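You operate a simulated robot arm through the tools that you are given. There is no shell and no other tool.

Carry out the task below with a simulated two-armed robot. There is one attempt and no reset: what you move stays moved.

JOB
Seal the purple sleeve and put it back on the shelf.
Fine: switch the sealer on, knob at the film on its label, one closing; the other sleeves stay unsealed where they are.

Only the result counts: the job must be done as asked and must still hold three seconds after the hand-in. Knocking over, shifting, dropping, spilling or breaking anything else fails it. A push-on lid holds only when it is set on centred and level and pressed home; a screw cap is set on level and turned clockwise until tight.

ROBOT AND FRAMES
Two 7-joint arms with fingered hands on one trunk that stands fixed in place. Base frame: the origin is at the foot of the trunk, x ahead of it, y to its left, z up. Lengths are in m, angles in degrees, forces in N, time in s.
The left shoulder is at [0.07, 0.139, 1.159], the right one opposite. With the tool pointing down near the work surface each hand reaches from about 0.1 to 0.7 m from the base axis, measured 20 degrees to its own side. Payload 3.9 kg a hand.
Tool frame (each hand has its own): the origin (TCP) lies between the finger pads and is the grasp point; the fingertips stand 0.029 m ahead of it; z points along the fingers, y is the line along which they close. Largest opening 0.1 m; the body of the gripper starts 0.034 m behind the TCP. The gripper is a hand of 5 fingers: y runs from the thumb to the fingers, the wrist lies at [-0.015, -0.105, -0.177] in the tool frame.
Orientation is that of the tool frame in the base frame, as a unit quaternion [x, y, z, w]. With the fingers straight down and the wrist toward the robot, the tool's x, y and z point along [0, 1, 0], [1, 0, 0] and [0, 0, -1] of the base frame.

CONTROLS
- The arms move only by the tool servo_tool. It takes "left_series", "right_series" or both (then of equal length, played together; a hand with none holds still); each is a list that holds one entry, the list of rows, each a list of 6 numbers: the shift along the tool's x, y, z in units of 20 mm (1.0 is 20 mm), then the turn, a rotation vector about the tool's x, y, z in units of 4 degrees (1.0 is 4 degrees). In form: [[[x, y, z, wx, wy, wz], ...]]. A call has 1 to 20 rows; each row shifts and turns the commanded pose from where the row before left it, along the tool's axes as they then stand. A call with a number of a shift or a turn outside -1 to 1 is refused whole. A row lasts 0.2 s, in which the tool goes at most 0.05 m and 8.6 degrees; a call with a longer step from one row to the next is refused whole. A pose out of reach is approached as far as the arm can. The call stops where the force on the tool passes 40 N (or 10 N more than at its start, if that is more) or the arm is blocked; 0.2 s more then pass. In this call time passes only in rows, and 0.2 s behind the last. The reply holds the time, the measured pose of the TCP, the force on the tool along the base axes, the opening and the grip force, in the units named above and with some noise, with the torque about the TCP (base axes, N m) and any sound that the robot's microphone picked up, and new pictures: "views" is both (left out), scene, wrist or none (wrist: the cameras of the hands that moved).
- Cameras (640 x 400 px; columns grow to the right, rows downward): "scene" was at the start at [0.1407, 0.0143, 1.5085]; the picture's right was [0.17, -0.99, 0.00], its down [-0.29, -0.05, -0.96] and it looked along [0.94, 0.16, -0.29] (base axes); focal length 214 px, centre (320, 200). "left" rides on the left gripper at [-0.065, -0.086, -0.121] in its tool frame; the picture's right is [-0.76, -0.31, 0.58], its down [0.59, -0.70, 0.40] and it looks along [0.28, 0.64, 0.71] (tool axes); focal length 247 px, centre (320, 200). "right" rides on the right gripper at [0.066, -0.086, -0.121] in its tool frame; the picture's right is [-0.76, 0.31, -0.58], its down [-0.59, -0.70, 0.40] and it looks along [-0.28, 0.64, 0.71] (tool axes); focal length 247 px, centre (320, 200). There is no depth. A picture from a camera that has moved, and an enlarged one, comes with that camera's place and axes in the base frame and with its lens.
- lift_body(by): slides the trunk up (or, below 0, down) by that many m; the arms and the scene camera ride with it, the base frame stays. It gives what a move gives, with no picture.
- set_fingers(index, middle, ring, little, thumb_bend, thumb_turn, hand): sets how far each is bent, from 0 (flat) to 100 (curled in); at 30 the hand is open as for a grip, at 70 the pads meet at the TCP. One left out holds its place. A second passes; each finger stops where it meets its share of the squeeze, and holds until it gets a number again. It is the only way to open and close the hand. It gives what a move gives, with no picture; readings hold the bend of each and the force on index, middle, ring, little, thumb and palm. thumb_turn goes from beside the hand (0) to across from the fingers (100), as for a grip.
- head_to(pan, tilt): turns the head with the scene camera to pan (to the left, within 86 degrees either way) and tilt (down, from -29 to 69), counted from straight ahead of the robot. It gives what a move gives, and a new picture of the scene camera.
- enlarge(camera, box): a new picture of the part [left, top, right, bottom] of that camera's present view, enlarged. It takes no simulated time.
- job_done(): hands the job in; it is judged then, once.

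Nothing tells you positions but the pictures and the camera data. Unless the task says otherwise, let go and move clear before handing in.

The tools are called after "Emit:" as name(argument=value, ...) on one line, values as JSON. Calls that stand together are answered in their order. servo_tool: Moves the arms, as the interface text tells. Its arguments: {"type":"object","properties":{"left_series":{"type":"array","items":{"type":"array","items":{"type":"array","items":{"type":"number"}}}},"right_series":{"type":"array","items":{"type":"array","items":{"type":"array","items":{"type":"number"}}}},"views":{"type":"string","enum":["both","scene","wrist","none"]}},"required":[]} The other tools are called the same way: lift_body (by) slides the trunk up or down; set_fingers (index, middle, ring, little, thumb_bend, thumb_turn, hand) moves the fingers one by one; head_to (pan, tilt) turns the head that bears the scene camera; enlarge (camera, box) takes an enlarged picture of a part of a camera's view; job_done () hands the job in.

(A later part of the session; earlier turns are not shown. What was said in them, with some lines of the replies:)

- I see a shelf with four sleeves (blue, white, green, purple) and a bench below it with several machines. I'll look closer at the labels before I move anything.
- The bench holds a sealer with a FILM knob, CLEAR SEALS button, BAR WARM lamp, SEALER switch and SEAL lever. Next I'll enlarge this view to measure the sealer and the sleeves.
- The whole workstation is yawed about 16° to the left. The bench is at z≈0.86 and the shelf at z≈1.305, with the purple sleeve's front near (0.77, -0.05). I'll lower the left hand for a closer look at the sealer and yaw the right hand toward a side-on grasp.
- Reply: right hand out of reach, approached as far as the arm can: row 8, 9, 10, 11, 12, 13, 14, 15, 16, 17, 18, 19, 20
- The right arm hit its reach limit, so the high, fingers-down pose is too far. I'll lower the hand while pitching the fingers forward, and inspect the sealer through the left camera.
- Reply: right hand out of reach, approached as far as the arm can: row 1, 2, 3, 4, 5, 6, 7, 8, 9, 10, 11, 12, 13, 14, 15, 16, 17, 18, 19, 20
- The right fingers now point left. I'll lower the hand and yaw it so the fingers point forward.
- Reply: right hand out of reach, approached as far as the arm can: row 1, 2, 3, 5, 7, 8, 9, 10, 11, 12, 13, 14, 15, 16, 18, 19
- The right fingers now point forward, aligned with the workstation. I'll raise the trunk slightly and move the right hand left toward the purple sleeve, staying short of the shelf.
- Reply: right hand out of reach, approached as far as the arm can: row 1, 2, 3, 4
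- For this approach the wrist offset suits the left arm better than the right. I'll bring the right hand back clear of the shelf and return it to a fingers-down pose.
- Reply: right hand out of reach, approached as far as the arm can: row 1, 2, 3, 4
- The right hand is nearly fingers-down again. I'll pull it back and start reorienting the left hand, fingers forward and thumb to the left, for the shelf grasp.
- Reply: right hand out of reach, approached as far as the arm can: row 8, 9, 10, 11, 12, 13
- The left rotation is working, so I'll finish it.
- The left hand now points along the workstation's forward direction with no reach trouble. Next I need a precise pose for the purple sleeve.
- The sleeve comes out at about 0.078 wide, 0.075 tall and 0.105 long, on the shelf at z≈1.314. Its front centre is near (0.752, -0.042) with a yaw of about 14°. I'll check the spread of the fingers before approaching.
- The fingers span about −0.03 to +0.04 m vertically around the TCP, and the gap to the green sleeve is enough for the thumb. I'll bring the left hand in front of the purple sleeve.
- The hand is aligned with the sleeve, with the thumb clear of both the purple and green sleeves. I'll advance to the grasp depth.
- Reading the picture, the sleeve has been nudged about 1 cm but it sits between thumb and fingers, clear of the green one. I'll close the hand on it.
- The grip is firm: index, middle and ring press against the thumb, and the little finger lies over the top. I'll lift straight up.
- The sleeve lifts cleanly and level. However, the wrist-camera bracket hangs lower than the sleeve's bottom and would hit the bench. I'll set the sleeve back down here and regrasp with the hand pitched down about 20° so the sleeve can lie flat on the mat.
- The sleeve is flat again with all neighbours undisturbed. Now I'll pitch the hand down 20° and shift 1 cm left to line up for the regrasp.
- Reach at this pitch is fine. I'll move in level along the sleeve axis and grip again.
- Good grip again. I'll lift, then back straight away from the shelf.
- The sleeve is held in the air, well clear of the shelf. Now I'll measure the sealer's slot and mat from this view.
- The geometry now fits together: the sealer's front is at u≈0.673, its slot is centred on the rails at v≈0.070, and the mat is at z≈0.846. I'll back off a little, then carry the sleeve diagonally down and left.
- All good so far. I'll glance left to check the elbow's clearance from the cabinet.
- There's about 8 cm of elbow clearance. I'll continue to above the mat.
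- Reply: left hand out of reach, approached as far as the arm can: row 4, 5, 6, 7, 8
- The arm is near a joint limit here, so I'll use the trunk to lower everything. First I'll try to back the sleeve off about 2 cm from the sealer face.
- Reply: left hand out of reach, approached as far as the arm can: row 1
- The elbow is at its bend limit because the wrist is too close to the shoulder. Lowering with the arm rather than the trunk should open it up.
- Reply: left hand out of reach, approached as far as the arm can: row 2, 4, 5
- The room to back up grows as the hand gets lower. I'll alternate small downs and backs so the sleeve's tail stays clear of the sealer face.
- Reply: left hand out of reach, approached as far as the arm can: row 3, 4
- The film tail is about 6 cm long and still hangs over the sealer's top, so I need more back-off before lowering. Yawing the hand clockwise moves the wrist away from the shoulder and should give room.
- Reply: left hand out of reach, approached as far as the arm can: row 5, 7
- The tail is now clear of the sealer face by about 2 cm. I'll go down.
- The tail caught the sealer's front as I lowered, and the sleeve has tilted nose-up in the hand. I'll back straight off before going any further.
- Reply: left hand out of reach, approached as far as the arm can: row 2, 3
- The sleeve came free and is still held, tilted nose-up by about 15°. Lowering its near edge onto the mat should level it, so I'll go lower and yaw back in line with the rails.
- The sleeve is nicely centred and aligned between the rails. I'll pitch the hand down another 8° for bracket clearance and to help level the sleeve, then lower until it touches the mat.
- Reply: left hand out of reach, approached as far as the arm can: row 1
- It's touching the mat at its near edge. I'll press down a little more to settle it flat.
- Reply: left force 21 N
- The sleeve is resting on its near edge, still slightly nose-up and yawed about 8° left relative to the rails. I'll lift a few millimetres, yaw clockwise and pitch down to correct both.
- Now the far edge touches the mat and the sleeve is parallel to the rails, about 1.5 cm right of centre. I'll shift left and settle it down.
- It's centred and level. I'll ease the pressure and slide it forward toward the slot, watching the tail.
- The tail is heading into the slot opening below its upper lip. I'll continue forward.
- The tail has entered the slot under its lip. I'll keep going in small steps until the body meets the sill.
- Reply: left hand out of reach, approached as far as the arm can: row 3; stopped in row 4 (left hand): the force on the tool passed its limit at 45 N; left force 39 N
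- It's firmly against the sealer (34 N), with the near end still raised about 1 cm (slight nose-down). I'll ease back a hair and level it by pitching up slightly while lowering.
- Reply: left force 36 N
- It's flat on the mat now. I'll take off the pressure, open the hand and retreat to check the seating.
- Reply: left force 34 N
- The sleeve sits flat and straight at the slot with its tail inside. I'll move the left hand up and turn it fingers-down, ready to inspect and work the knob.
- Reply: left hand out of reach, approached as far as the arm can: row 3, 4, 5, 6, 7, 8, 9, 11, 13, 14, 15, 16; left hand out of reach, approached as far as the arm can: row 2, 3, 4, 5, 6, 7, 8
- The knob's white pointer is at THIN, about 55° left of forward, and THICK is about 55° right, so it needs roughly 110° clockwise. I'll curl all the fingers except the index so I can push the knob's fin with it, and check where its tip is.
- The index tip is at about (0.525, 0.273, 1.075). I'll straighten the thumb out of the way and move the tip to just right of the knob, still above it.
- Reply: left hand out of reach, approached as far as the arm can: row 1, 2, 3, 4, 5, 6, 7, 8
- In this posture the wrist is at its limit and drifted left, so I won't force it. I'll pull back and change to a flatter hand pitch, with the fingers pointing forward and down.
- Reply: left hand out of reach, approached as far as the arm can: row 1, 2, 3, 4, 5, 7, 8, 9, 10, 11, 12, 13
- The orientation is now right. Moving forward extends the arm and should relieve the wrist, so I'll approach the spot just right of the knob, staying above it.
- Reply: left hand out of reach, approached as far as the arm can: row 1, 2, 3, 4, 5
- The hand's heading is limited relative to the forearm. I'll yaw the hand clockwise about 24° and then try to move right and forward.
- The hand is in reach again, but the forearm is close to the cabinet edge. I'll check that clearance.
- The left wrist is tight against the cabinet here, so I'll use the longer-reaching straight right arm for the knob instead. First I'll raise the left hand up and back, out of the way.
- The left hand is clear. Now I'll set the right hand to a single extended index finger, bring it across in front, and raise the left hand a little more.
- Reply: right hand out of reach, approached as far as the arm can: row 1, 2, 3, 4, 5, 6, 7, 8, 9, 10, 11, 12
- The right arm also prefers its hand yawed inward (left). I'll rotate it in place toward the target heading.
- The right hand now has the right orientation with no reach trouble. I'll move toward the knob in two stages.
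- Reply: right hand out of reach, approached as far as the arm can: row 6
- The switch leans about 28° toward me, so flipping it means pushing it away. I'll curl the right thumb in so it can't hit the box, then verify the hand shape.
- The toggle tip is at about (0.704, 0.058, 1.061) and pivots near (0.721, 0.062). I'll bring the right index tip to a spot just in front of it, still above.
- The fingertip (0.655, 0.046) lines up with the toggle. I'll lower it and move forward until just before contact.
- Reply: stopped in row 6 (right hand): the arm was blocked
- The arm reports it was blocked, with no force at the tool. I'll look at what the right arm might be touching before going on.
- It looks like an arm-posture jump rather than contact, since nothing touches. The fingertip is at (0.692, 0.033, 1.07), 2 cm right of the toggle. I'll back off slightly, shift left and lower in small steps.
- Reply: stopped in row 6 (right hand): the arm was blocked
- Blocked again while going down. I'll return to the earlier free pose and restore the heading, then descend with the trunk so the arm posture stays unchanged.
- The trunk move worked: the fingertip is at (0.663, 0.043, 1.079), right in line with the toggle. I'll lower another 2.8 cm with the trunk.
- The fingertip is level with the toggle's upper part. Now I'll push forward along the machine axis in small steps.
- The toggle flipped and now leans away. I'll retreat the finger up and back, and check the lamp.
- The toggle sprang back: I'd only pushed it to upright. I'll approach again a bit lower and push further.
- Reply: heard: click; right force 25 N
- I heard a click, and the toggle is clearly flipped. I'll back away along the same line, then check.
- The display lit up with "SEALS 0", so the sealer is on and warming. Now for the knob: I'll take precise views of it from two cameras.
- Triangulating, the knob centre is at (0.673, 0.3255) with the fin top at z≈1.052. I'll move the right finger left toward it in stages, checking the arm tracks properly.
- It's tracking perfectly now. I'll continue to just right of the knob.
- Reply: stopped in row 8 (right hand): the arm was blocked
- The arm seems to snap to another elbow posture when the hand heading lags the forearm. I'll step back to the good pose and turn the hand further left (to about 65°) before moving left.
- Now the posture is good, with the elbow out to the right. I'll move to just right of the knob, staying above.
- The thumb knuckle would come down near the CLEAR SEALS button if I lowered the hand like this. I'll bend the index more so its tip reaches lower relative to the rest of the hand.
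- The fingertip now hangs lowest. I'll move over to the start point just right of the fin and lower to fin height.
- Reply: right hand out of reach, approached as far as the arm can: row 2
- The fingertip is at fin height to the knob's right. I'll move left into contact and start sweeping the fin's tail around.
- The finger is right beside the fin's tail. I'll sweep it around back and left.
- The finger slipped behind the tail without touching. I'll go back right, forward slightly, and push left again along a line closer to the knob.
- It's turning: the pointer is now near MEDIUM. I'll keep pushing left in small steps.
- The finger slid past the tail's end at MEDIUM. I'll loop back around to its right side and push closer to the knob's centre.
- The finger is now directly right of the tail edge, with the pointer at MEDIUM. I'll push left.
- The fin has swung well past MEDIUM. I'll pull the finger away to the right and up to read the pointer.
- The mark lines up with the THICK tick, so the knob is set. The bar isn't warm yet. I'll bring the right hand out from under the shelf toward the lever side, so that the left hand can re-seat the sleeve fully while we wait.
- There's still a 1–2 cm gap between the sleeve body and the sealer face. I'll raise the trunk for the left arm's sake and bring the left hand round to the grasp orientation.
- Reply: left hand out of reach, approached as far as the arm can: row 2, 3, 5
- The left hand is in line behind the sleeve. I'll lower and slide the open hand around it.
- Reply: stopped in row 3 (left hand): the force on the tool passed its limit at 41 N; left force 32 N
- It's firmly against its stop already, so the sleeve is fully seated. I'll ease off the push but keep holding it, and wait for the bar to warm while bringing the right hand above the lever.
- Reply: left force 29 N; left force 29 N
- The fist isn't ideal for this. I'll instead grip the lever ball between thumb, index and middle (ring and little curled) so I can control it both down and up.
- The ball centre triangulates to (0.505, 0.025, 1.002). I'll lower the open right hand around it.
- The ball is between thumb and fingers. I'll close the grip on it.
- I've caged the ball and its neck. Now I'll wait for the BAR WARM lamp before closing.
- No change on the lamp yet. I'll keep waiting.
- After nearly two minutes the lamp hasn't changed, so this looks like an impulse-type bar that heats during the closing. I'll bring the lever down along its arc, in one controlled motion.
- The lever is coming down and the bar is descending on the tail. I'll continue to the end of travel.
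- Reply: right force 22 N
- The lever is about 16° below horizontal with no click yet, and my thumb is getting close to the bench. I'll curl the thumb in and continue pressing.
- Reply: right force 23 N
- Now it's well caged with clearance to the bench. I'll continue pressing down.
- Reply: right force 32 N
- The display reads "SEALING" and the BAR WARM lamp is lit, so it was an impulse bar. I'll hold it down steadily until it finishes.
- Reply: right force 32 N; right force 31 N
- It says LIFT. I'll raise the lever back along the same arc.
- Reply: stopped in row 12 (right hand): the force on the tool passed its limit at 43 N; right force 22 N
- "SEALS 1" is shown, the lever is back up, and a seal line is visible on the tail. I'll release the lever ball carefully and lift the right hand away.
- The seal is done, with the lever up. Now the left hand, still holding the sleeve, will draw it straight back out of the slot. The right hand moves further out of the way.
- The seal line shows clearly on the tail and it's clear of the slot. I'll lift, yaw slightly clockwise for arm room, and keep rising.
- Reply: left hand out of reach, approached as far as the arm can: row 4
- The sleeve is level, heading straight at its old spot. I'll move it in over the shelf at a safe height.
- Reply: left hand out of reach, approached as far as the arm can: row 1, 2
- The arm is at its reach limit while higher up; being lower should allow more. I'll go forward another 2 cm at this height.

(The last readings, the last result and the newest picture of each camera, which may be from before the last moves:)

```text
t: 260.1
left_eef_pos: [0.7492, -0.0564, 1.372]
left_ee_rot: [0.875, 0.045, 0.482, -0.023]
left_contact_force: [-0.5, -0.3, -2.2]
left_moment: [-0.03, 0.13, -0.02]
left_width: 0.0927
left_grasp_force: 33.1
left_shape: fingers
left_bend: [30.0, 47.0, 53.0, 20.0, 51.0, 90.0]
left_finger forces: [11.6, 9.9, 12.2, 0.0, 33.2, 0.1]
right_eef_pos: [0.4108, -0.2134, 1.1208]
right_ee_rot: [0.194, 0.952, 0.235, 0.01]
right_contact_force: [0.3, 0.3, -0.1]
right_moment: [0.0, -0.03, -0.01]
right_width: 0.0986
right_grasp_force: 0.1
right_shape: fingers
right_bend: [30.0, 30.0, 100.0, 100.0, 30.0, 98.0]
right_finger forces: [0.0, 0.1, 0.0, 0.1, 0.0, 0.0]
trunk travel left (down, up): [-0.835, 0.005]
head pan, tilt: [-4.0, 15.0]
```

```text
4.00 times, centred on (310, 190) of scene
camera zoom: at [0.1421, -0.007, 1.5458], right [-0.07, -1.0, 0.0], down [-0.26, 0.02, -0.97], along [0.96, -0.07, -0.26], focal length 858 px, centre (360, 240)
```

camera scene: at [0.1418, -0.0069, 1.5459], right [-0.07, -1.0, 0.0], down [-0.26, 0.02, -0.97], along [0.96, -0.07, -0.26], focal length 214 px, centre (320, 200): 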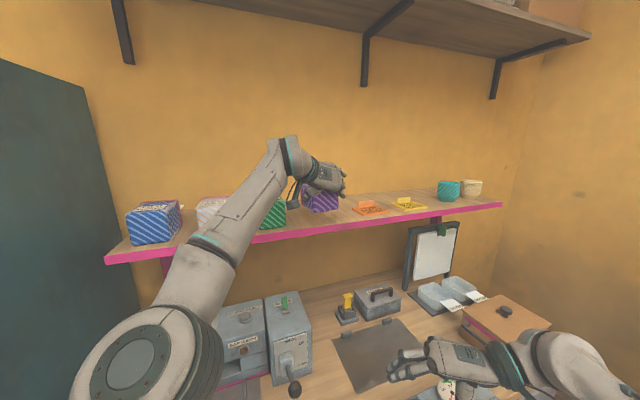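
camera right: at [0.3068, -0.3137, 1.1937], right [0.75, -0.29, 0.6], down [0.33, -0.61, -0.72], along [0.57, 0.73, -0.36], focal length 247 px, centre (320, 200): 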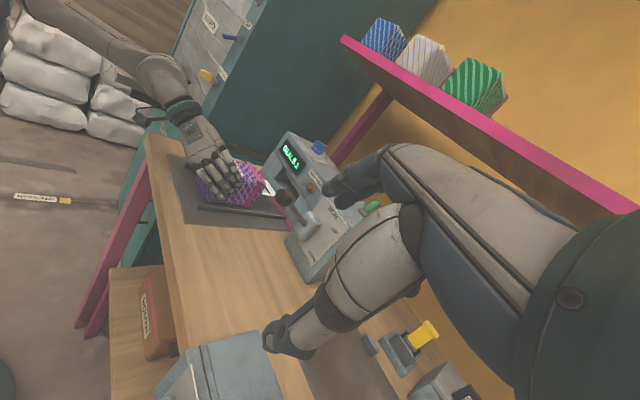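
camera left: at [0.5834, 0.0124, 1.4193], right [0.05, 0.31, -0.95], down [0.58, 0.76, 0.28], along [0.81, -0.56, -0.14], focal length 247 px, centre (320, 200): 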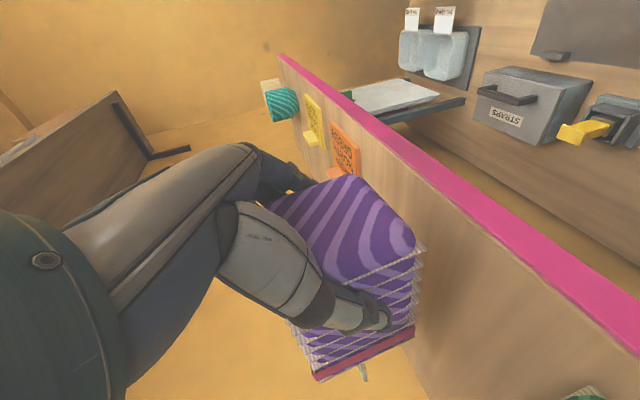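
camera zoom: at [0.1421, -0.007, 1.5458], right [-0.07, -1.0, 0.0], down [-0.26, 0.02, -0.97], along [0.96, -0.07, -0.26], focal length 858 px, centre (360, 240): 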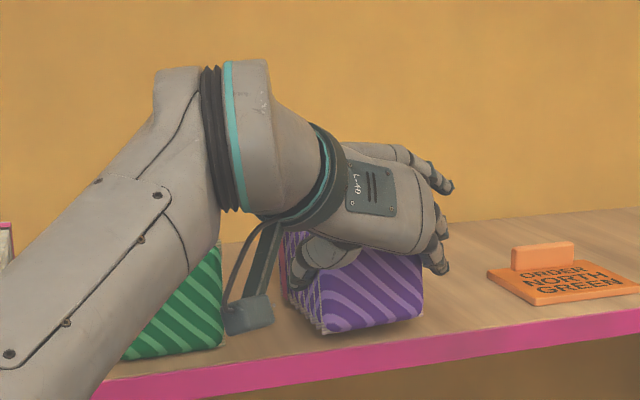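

Good, the sleeve is fully over the shelf. I'll lower it gently to contact.

Emit:
servo_tool(left_series=[[[-0.169, 0, 0.107, 0, 0, 0], [-0.0845, 0, 0.0535, 0, 0, 0], [0, 0, 0, 0, 0, 0]]], views="none")

Emit:
enlarge(camera="left", box=[220, 100, 480, 400])

```text
t: 260.9
left_eef_pos: [0.7473, -0.056, 1.3664]
left_ee_rot: [0.875, 0.045, 0.482, -0.023]
left_contact_force: [-0.4, -0.2, -0.5]
left_moment: [0.08, -0.03, 0.04]
left_width: 0.0926
left_grasp_force: 33.5
left_shape: fingers
left_bend: [30.0, 47.0, 53.0, 20.0, 51.0, 90.0]
left_finger forces: [11.1, 10.5, 12.5, 0.1, 34.2, 0.0]
right_eef_pos: [0.4111, -0.2134, 1.1191]
right_ee_rot: [0.194, 0.952, 0.236, 0.01]
right_contact_force: [0.6, 0.4, -1.2]
right_moment: [0.02, 0.01, 0.01]
right_width: 0.0988
right_grasp_force: 0.0
right_shape: fingers
right_bend: [30.0, 30.0, 100.0, 100.0, 30.0, 98.0]
right_finger forces: [0.0, 0.0, 0.0, 0.1, 0.0, 0.0]
trunk travel left (down, up): [-0.835, 0.005]
head pan, tilt: [-4.0, 15.0]
```

```text
1.33 times, centred on (350, 250) of left
camera zoom: at [0.603, 0.0163, 1.3756], right [0.05, 0.31, -0.95], down [0.58, 0.77, 0.28], along [0.81, -0.56, -0.14], focal length 329 px, centre (280, 133)
```

zoom: 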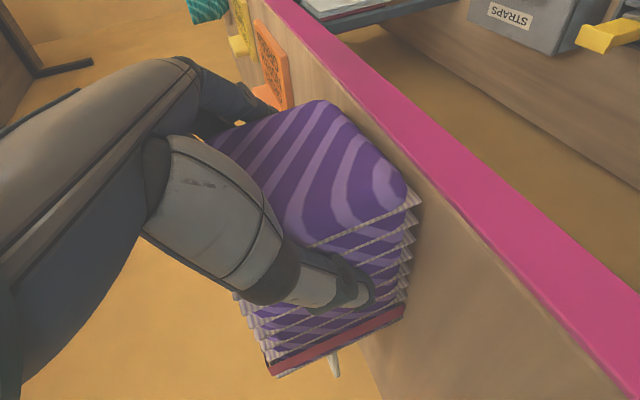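

Emit:
servo_tool(left_series=[[[-0.0845, 0, 0.0535, 0, 0, 0], [0, 0, 0, 0, 0, 0]]], views="none")

```text
t: 261.5
left_eef_pos: [0.7481, -0.0563, 1.3667]
left_ee_rot: [0.874, 0.044, 0.483, -0.023]
left_contact_force: [-1.3, 1.1, 1.2]
left_moment: [0.18, -0.12, 0.08]
left_width: 0.0925
left_grasp_force: 35.2
left_shape: fingers
left_bend: [30.0, 47.0, 53.0, 20.0, 50.0, 91.0]
left_finger forces: [10.8, 11.2, 13.0, 0.1, 35.6, 0.0]
right_eef_pos: [0.4117, -0.2148, 1.1204]
right_ee_rot: [0.194, 0.952, 0.235, 0.01]
right_contact_force: [-0.3, 0.5, -0.1]
right_moment: [0.0, -0.02, -0.03]
right_width: 0.0987
right_grasp_force: 0.1
right_shape: fingers
right_bend: [30.0, 30.0, 100.0, 100.0, 30.0, 98.0]
right_finger forces: [0.1, 0.1, 0.1, 0.0, 0.0, 0.0]
trunk travel left (down, up): [-0.835, 0.005]
head pan, tilt: [-4.0, 15.0]
```

Emit:
servo_tool(left_series=[[[-0.12, 0, 0.075, 0, 0, 0], [0, 0, 0, 0, 0, 0]]], views="none")

Emit:
set_fingers(hand="left", thumb_bend=28, index=18, middle=20, ring=20, little=20)

Emit:
enlarge(camera="scene", box=[230, 140, 390, 240])

Emit:
enlarge(camera="left", box=[220, 100, 480, 400])

```text
t: 262.1
left_eef_pos: [0.7466, -0.0554, 1.363]
left_ee_rot: [0.874, 0.043, 0.484, -0.022]
left_contact_force: [-1.1, -0.7, 3.2]
left_moment: [0.3, -0.17, 0.02]
left_width: 0.0924
left_grasp_force: 36.3
left_shape: fingers
left_bend: [30.0, 47.0, 53.0, 20.0, 50.0, 91.0]
left_finger forces: [10.4, 12.8, 14.0, 0.0, 36.8, 0.0]
right_eef_pos: [0.4082, -0.2144, 1.1195]
right_ee_rot: [0.193, 0.952, 0.237, 0.011]
right_contact_force: [-0.2, -0.1, 0.4]
right_moment: [0.01, -0.01, -0.01]
right_width: 0.0984
right_grasp_force: 0.0
right_shape: fingers
right_bend: [30.0, 30.0, 100.0, 100.0, 30.0, 98.0]
right_finger forces: [0.0, 0.1, 0.0, 0.2, 0.0, 0.0]
trunk travel left (down, up): [-0.835, 0.005]
head pan, tilt: [-4.0, 15.0]
```

```text
t: 263.1
left_eef_pos: [0.7486, -0.0551, 1.3625]
left_ee_rot: [0.874, 0.043, 0.483, -0.023]
left_contact_force: [-0.3, 0.8, 0.1]
left_moment: [-0.04, 0.0, -0.02]
left_width: 0.1168
left_grasp_force: 0.2
left_shape: fingers
left_bend: [18.0, 20.0, 20.0, 20.0, 28.0, 94.0]
left_finger forces: [0.0, 0.0, 0.0, 0.0, 0.6, 0.0]
right_eef_pos: [0.4113, -0.2136, 1.1199]
right_ee_rot: [0.194, 0.952, 0.235, 0.01]
right_contact_force: [0.9, -0.3, 0.3]
right_moment: [0.03, -0.01, -0.01]
right_width: 0.0982
right_grasp_force: 0.1
right_shape: fingers
right_bend: [30.0, 30.0, 100.0, 100.0, 30.0, 98.0]
right_finger forces: [0.1, 0.0, 0.1, 0.0, 0.0, 0.0]
trunk travel left (down, up): [-0.835, 0.005]
head pan, tilt: [-4.0, 15.0]
```

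```text
4.00 times, centred on (310, 190) of scene
camera zoom: at [0.1417, -0.0075, 1.5459], right [-0.07, -1.0, 0.0], down [-0.26, 0.02, -0.97], along [0.96, -0.07, -0.26], focal length 858 px, centre (360, 240)
```

zoom: 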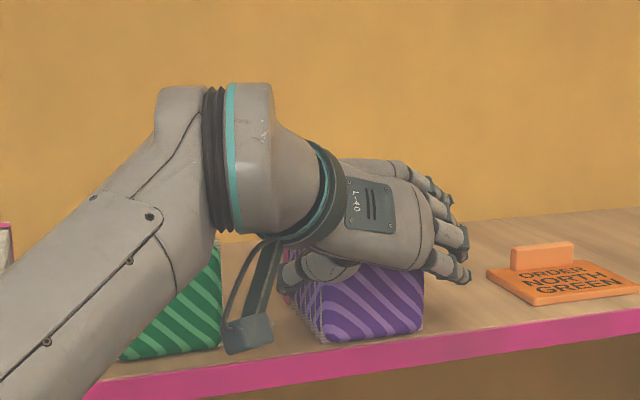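

```text
1.33 times, centred on (350, 250) of left
camera zoom: at [0.6033, 0.0167, 1.3709], right [0.05, 0.31, -0.95], down [0.58, 0.77, 0.28], along [0.81, -0.56, -0.14], focal length 329 px, centre (280, 133)
```

zoom: 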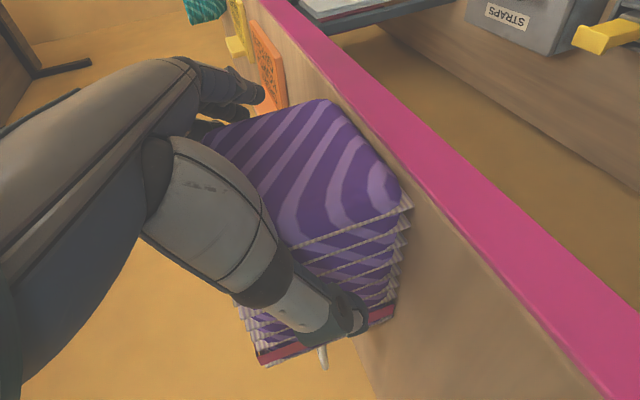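

Emit:
set_fingers(hand="left", thumb_bend=16)

Emit:
servo_tool(left_series=[[[-0.265, 0.073, -0.418, 0, 0, 0], [-0.424, 0.117, -0.669, 0, 0, 0], [-0.424, 0.117, -0.669, 0, 0, 0], [-0.424, 0.117, -0.669, 0, 0, 0], [-0.424, 0.117, -0.669, 0, 0, 0], [-0.424, 0.117, -0.669, 0, 0, 0], [-0.424, 0.117, -0.669, 0, 0, 0], [-0.424, 0.117, -0.669, 0, 0, 0], [-0.424, 0.117, -0.669, 0, 0, 0]]])

Emit:
enlarge(camera="scene", box=[210, 140, 410, 265])

Emit:
enlarge(camera="left", box=[280, 150, 580, 400])

```text
t: 264.1
left_eef_pos: [0.7491, -0.0554, 1.3613]
left_ee_rot: [0.874, 0.044, 0.483, -0.023]
left_contact_force: [0.0, 0.2, 0.3]
left_moment: [-0.01, -0.03, 0.0]
left_width: 0.1206
left_grasp_force: 0.5
left_shape: fingers
left_bend: [18.0, 20.0, 20.0, 20.0, 16.0, 94.0]
left_finger forces: [0.0, 0.0, 0.1, 0.0, 0.5, 0.0]
right_eef_pos: [0.4113, -0.2132, 1.1191]
right_ee_rot: [0.195, 0.952, 0.236, 0.009]
right_contact_force: [0.6, -0.3, 0.0]
right_moment: [0.01, -0.02, 0.02]
right_width: 0.0983
right_grasp_force: 0.0
right_shape: fingers
right_bend: [30.0, 30.0, 100.0, 100.0, 30.0, 98.0]
right_finger forces: [0.0, 0.0, 0.0, 0.0, 0.1, 0.0]
trunk travel left (down, up): [-0.835, 0.005]
head pan, tilt: [-4.0, 15.0]
```

```text
t: 266.1
left_eef_pos: [0.6128, -0.0903, 1.3634]
left_ee_rot: [0.874, 0.044, 0.483, -0.024]
left_contact_force: [0.3, -0.4, 0.3]
left_moment: [0.0, 0.01, -0.01]
left_width: 0.1207
left_grasp_force: 0.1
left_shape: fingers
left_bend: [18.0, 20.0, 20.0, 20.0, 16.0, 94.0]
left_finger forces: [0.0, 0.0, 0.1, 0.0, 0.0, 0.0]
right_eef_pos: [0.4102, -0.2139, 1.1199]
right_ee_rot: [0.195, 0.952, 0.236, 0.011]
right_contact_force: [-0.1, 0.1, -0.3]
right_moment: [0.0, 0.0, -0.02]
right_width: 0.0985
right_grasp_force: 0.1
right_shape: fingers
right_bend: [30.0, 30.0, 100.0, 100.0, 30.0, 98.0]
right_finger forces: [0.1, 0.0, 0.0, 0.0, 0.0, 0.1]
trunk travel left (down, up): [-0.835, 0.005]
head pan, tilt: [-4.0, 15.0]
camera scene: at [0.141, -0.0077, 1.5459], right [-0.07, -1.0, 0.0], down [-0.26, 0.02, -0.97], along [0.96, -0.07, -0.26], focal length 214 px, centre (320, 200)
camera left: at [0.4674, -0.0174, 1.3711], right [0.05, 0.31, -0.95], down [0.58, 0.77, 0.28], along [0.81, -0.56, -0.14], focal length 247 px, centre (320, 200)
```

scene: 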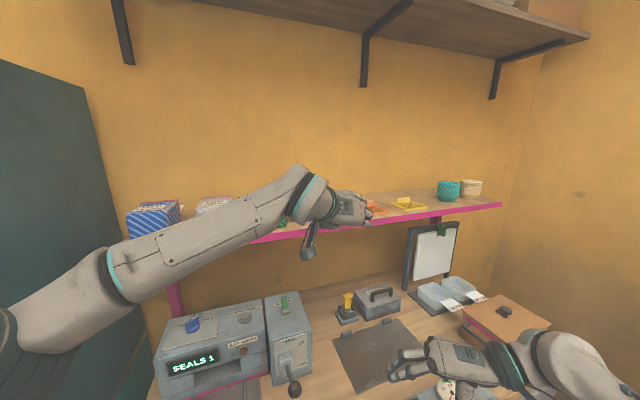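
left: 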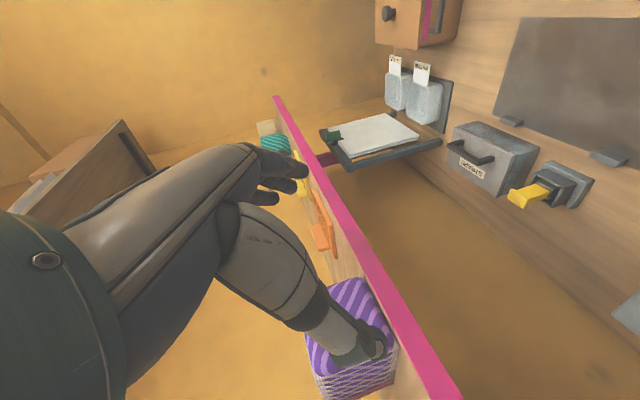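

```text
3.20 times, centred on (310, 202) of scene
camera zoom: at [0.141, -0.0077, 1.5459], right [-0.07, -1.0, 0.0], down [-0.26, 0.02, -0.97], along [0.96, -0.07, -0.26], focal length 686 px, centre (352, 192)
```

zoom: 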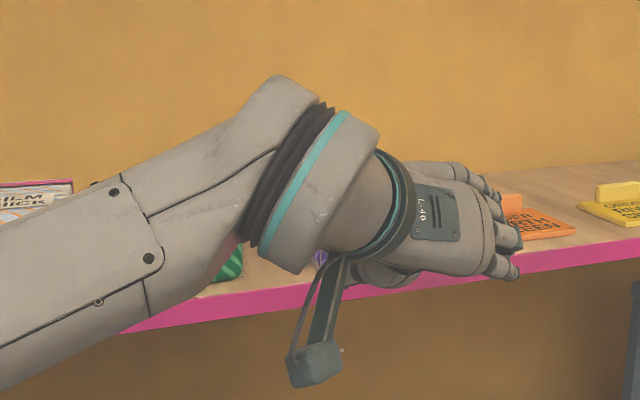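

```text
1.60 times, centred on (430, 275) of left
camera zoom: at [0.4674, -0.0174, 1.3711], right [0.05, 0.31, -0.95], down [0.58, 0.77, 0.28], along [0.81, -0.56, -0.14], focal length 395 px, centre (144, 80)
```

zoom: 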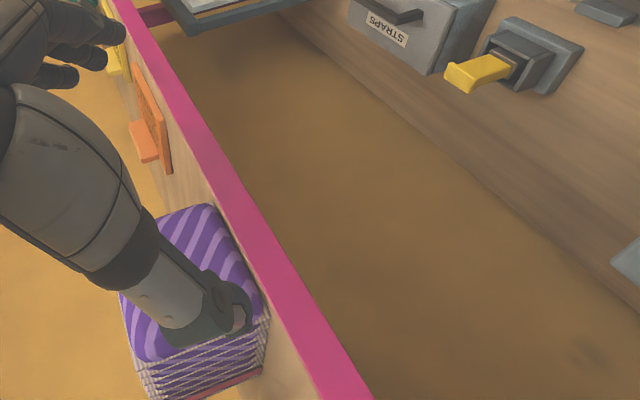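

The sleeve is standing on the shelf. I'll move both hands well clear and check the whole scene.

Emit:
servo_tool(left_series=[[[-0.53, 0.146, -0.836, 0, 0, 0], [-0.53, 0.146, -0.836, 0, 0, 0], [-0.53, 0.146, -0.836, 0, 0, 0], [-0.53, 0.146, -0.836, 0, 0, 0], [-0.097, -0.96, -0.15, 0, 0, 0], [-0.097, -0.96, -0.15, 0, 0, 0], [-0.097, -0.96, -0.15, 0, 0, 0], [-0.097, -0.96, -0.15, 0, 0, 0], [-0.097, -0.96, -0.15, 0, 0, 0], [-0.097, -0.96, -0.15, 0, 0, 0], [-0.097, -0.96, -0.15, 0, 0, 0], [-0.097, -0.96, -0.15, 0, 0, 0]]])

Emit:
enlarge(camera="scene", box=[100, 150, 420, 350])

Emit:
enlarge(camera="scene", box=[210, 150, 410, 265])

```text
t: 268.7
left_eef_pos: [0.4914, 0.0415, 1.3614]
left_ee_rot: [0.875, 0.044, 0.482, -0.022]
left_contact_force: [-0.2, -0.5, 0.9]
left_moment: [0.01, 0.01, -0.04]
left_width: 0.1207
left_grasp_force: 0.2
left_shape: fingers
left_bend: [18.0, 20.0, 20.0, 20.0, 16.0, 94.0]
left_finger forces: [0.1, 0.0, 0.0, 0.0, 0.1, 0.0]
right_eef_pos: [0.4102, -0.2134, 1.12]
right_ee_rot: [0.194, 0.952, 0.235, 0.011]
right_contact_force: [-0.1, 1.6, 0.5]
right_moment: [-0.01, 0.0, -0.01]
right_width: 0.0986
right_grasp_force: 0.1
right_shape: fingers
right_bend: [30.0, 30.0, 100.0, 100.0, 30.0, 98.0]
right_finger forces: [0.0, 0.0, 0.1, 0.1, 0.0, 0.0]
trunk travel left (down, up): [-0.835, 0.005]
head pan, tilt: [-4.0, 15.0]
camera scene: at [0.1412, -0.0064, 1.5459], right [-0.07, -1.0, 0.0], down [-0.26, 0.02, -0.97], along [0.96, -0.07, -0.26], focal length 214 px, centre (320, 200)
camera left: at [0.3475, 0.1139, 1.3695], right [0.05, 0.31, -0.95], down [0.58, 0.77, 0.28], along [0.81, -0.56, -0.14], focal length 247 px, centre (320, 200)
```

scene: 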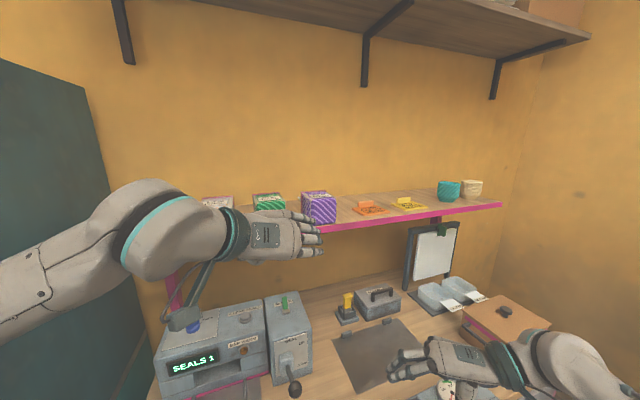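
left: 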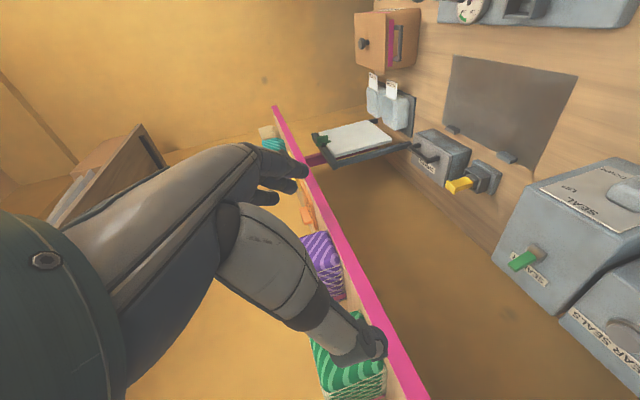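

```text
2.00 times, centred on (260, 250) of scene
camera zoom: at [0.1412, -0.0064, 1.5459], right [-0.07, -1.0, 0.0], down [-0.26, 0.02, -0.97], along [0.96, -0.07, -0.26], focal length 429 px, centre (440, 100)
```

zoom: 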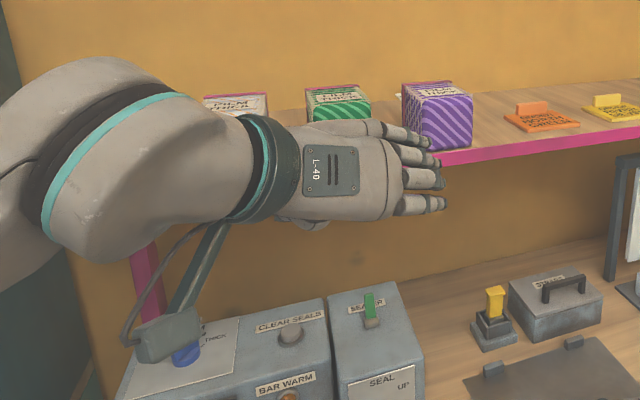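

```text
3.20 times, centred on (310, 208) of scene
camera zoom: at [0.1412, -0.0064, 1.5459], right [-0.07, -1.0, 0.0], down [-0.26, 0.02, -0.97], along [0.96, -0.07, -0.26], focal length 686 px, centre (352, 176)
```

zoom: 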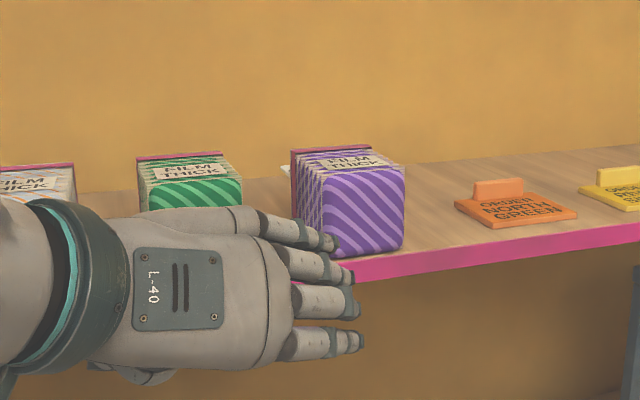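

Emit:
servo_tool(left_series=[[[-0.097, -0.96, -0.15, 0, 0, 0], [-0.097, -0.96, -0.15, 0, 0, 0], [-0.097, -0.96, -0.15, 0, 0, 0], [-0.097, -0.96, -0.15, 0, 0, 0], [-0.097, -0.96, -0.15, 0, 0, 0], [-0.097, -0.96, -0.15, 0, 0, 0], [-0.097, -0.96, -0.15, 0, 0, 0], [-0.097, -0.96, -0.15, 0, 0, 0], [-0.845, 0, 0.535, 0, 0, 0], [-0.845, 0, 0.535, 0, 0, 0], [-0.845, 0, 0.535, 0, 0, 0], [-0.845, 0, 0.535, 0, 0, 0]]])

Emit:
enlarge(camera="scene", box=[110, 150, 430, 350])

Emit:
enlarge(camera="scene", box=[220, 160, 380, 260])

```text
t: 271.3
left_eef_pos: [0.4483, 0.1901, 1.2794]
left_ee_rot: [0.874, 0.045, 0.483, -0.023]
left_contact_force: [0.2, 0.3, 0.8]
left_moment: [0.02, 0.03, -0.02]
left_width: 0.1205
left_grasp_force: 0.1
left_shape: fingers
left_bend: [18.0, 20.0, 20.0, 20.0, 16.0, 94.0]
left_finger forces: [0.0, 0.0, 0.0, 0.1, 0.0, 0.1]
right_eef_pos: [0.4115, -0.2137, 1.1197]
right_ee_rot: [0.194, 0.952, 0.235, 0.01]
right_contact_force: [0.0, -0.1, 0.1]
right_moment: [0.03, -0.01, 0.02]
right_width: 0.0985
right_grasp_force: 0.0
right_shape: fingers
right_bend: [30.0, 30.0, 100.0, 100.0, 30.0, 98.0]
right_finger forces: [0.0, 0.0, 0.1, 0.1, 0.0, 0.1]
trunk travel left (down, up): [-0.835, 0.005]
head pan, tilt: [-4.0, 15.0]
camera scene: at [0.1419, -0.0075, 1.5459], right [-0.07, -1.0, 0.0], down [-0.26, 0.02, -0.97], along [0.96, -0.07, -0.26], focal length 214 px, centre (320, 200)
camera left: at [0.3045, 0.2627, 1.2883], right [0.05, 0.31, -0.95], down [0.58, 0.77, 0.28], along [0.81, -0.56, -0.14], focal length 247 px, centre (320, 200)
```

scene: 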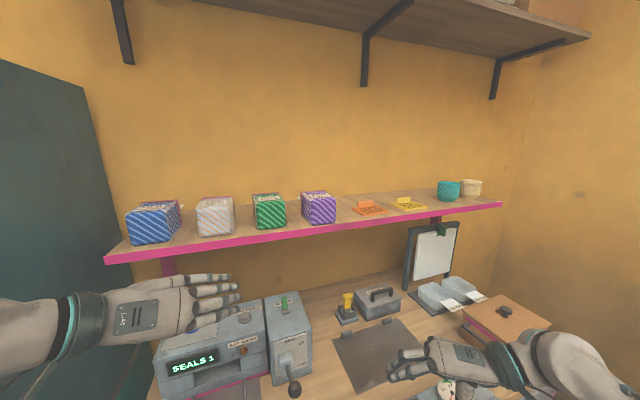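
left: 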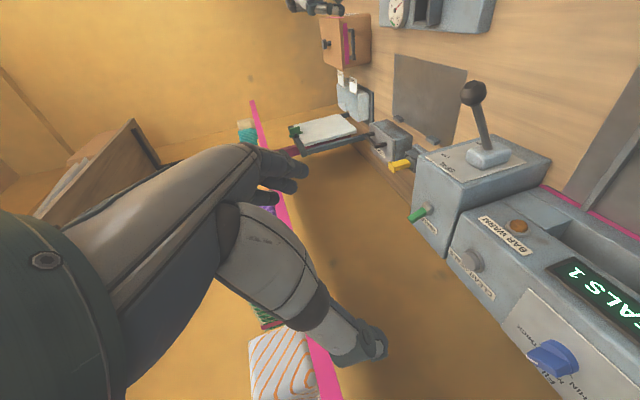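

```text
2.00 times, centred on (270, 250) of scene
camera zoom: at [0.1419, -0.0075, 1.5459], right [-0.07, -1.0, 0.0], down [-0.26, 0.02, -0.97], along [0.96, -0.07, -0.26], focal length 429 px, centre (420, 100)
```

zoom: 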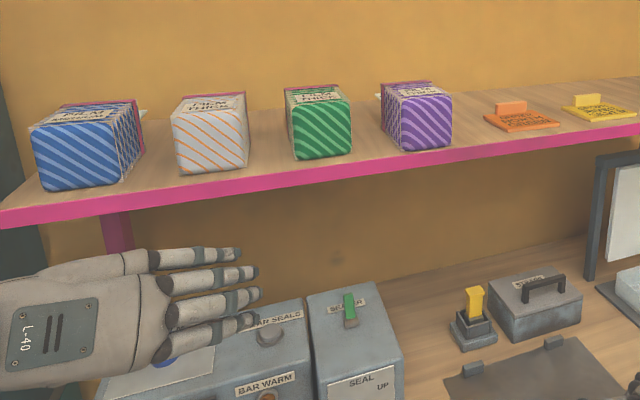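

```text
4.00 times, centred on (300, 210) of scene
camera zoom: at [0.1419, -0.0075, 1.5459], right [-0.07, -1.0, 0.0], down [-0.26, 0.02, -0.97], along [0.96, -0.07, -0.26], focal length 858 px, centre (400, 160)
```

zoom: 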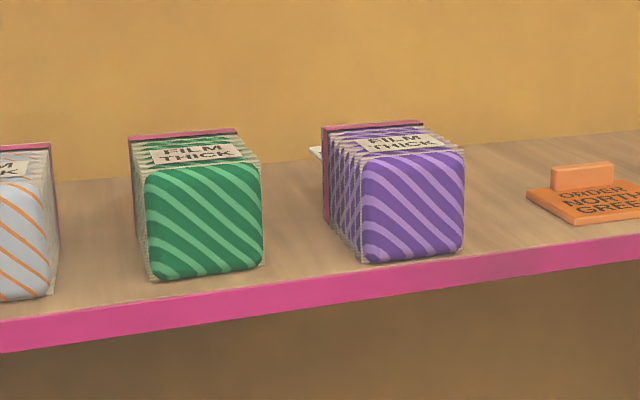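

The purple sleeve, sealed once ("SEALS 1"), stands upright on the shelf. The other sleeves and items look undisturbed, the lever is up, and both hands are clear. I'm handing in.

Emit:
job_done()

```text
The job is handed in.
```

The purple sleeve is sealed and standing back on the shelf. I've handed the job in, but no verdict came back.

- **Seal:** I switched the sealer on, set the knob to THICK to match the sleeve's label, and closed the lever once. The counter reads SEALS 1 and there is a clear seal line on the film tail.
- **Sleeve position:** it stands upright within about 2 cm of its old spot, about 1.5 cm back from the shelf edge, with a clear gap to the green sleeve.
- **Other sleeves:** the blue, white and green ones look untouched where they were, and everything else in view is where it was.
- **Sealer:** the lever is back up. I left the sealer switched on, since you didn't ask for it to be turned off.
- **Bumps on the way:** the film tail caught the front of the sealer while I was lowering the sleeve, which tilted it in my grip. It also took a few tries to flip the switch and turn the knob. I saw no damage from any of this.
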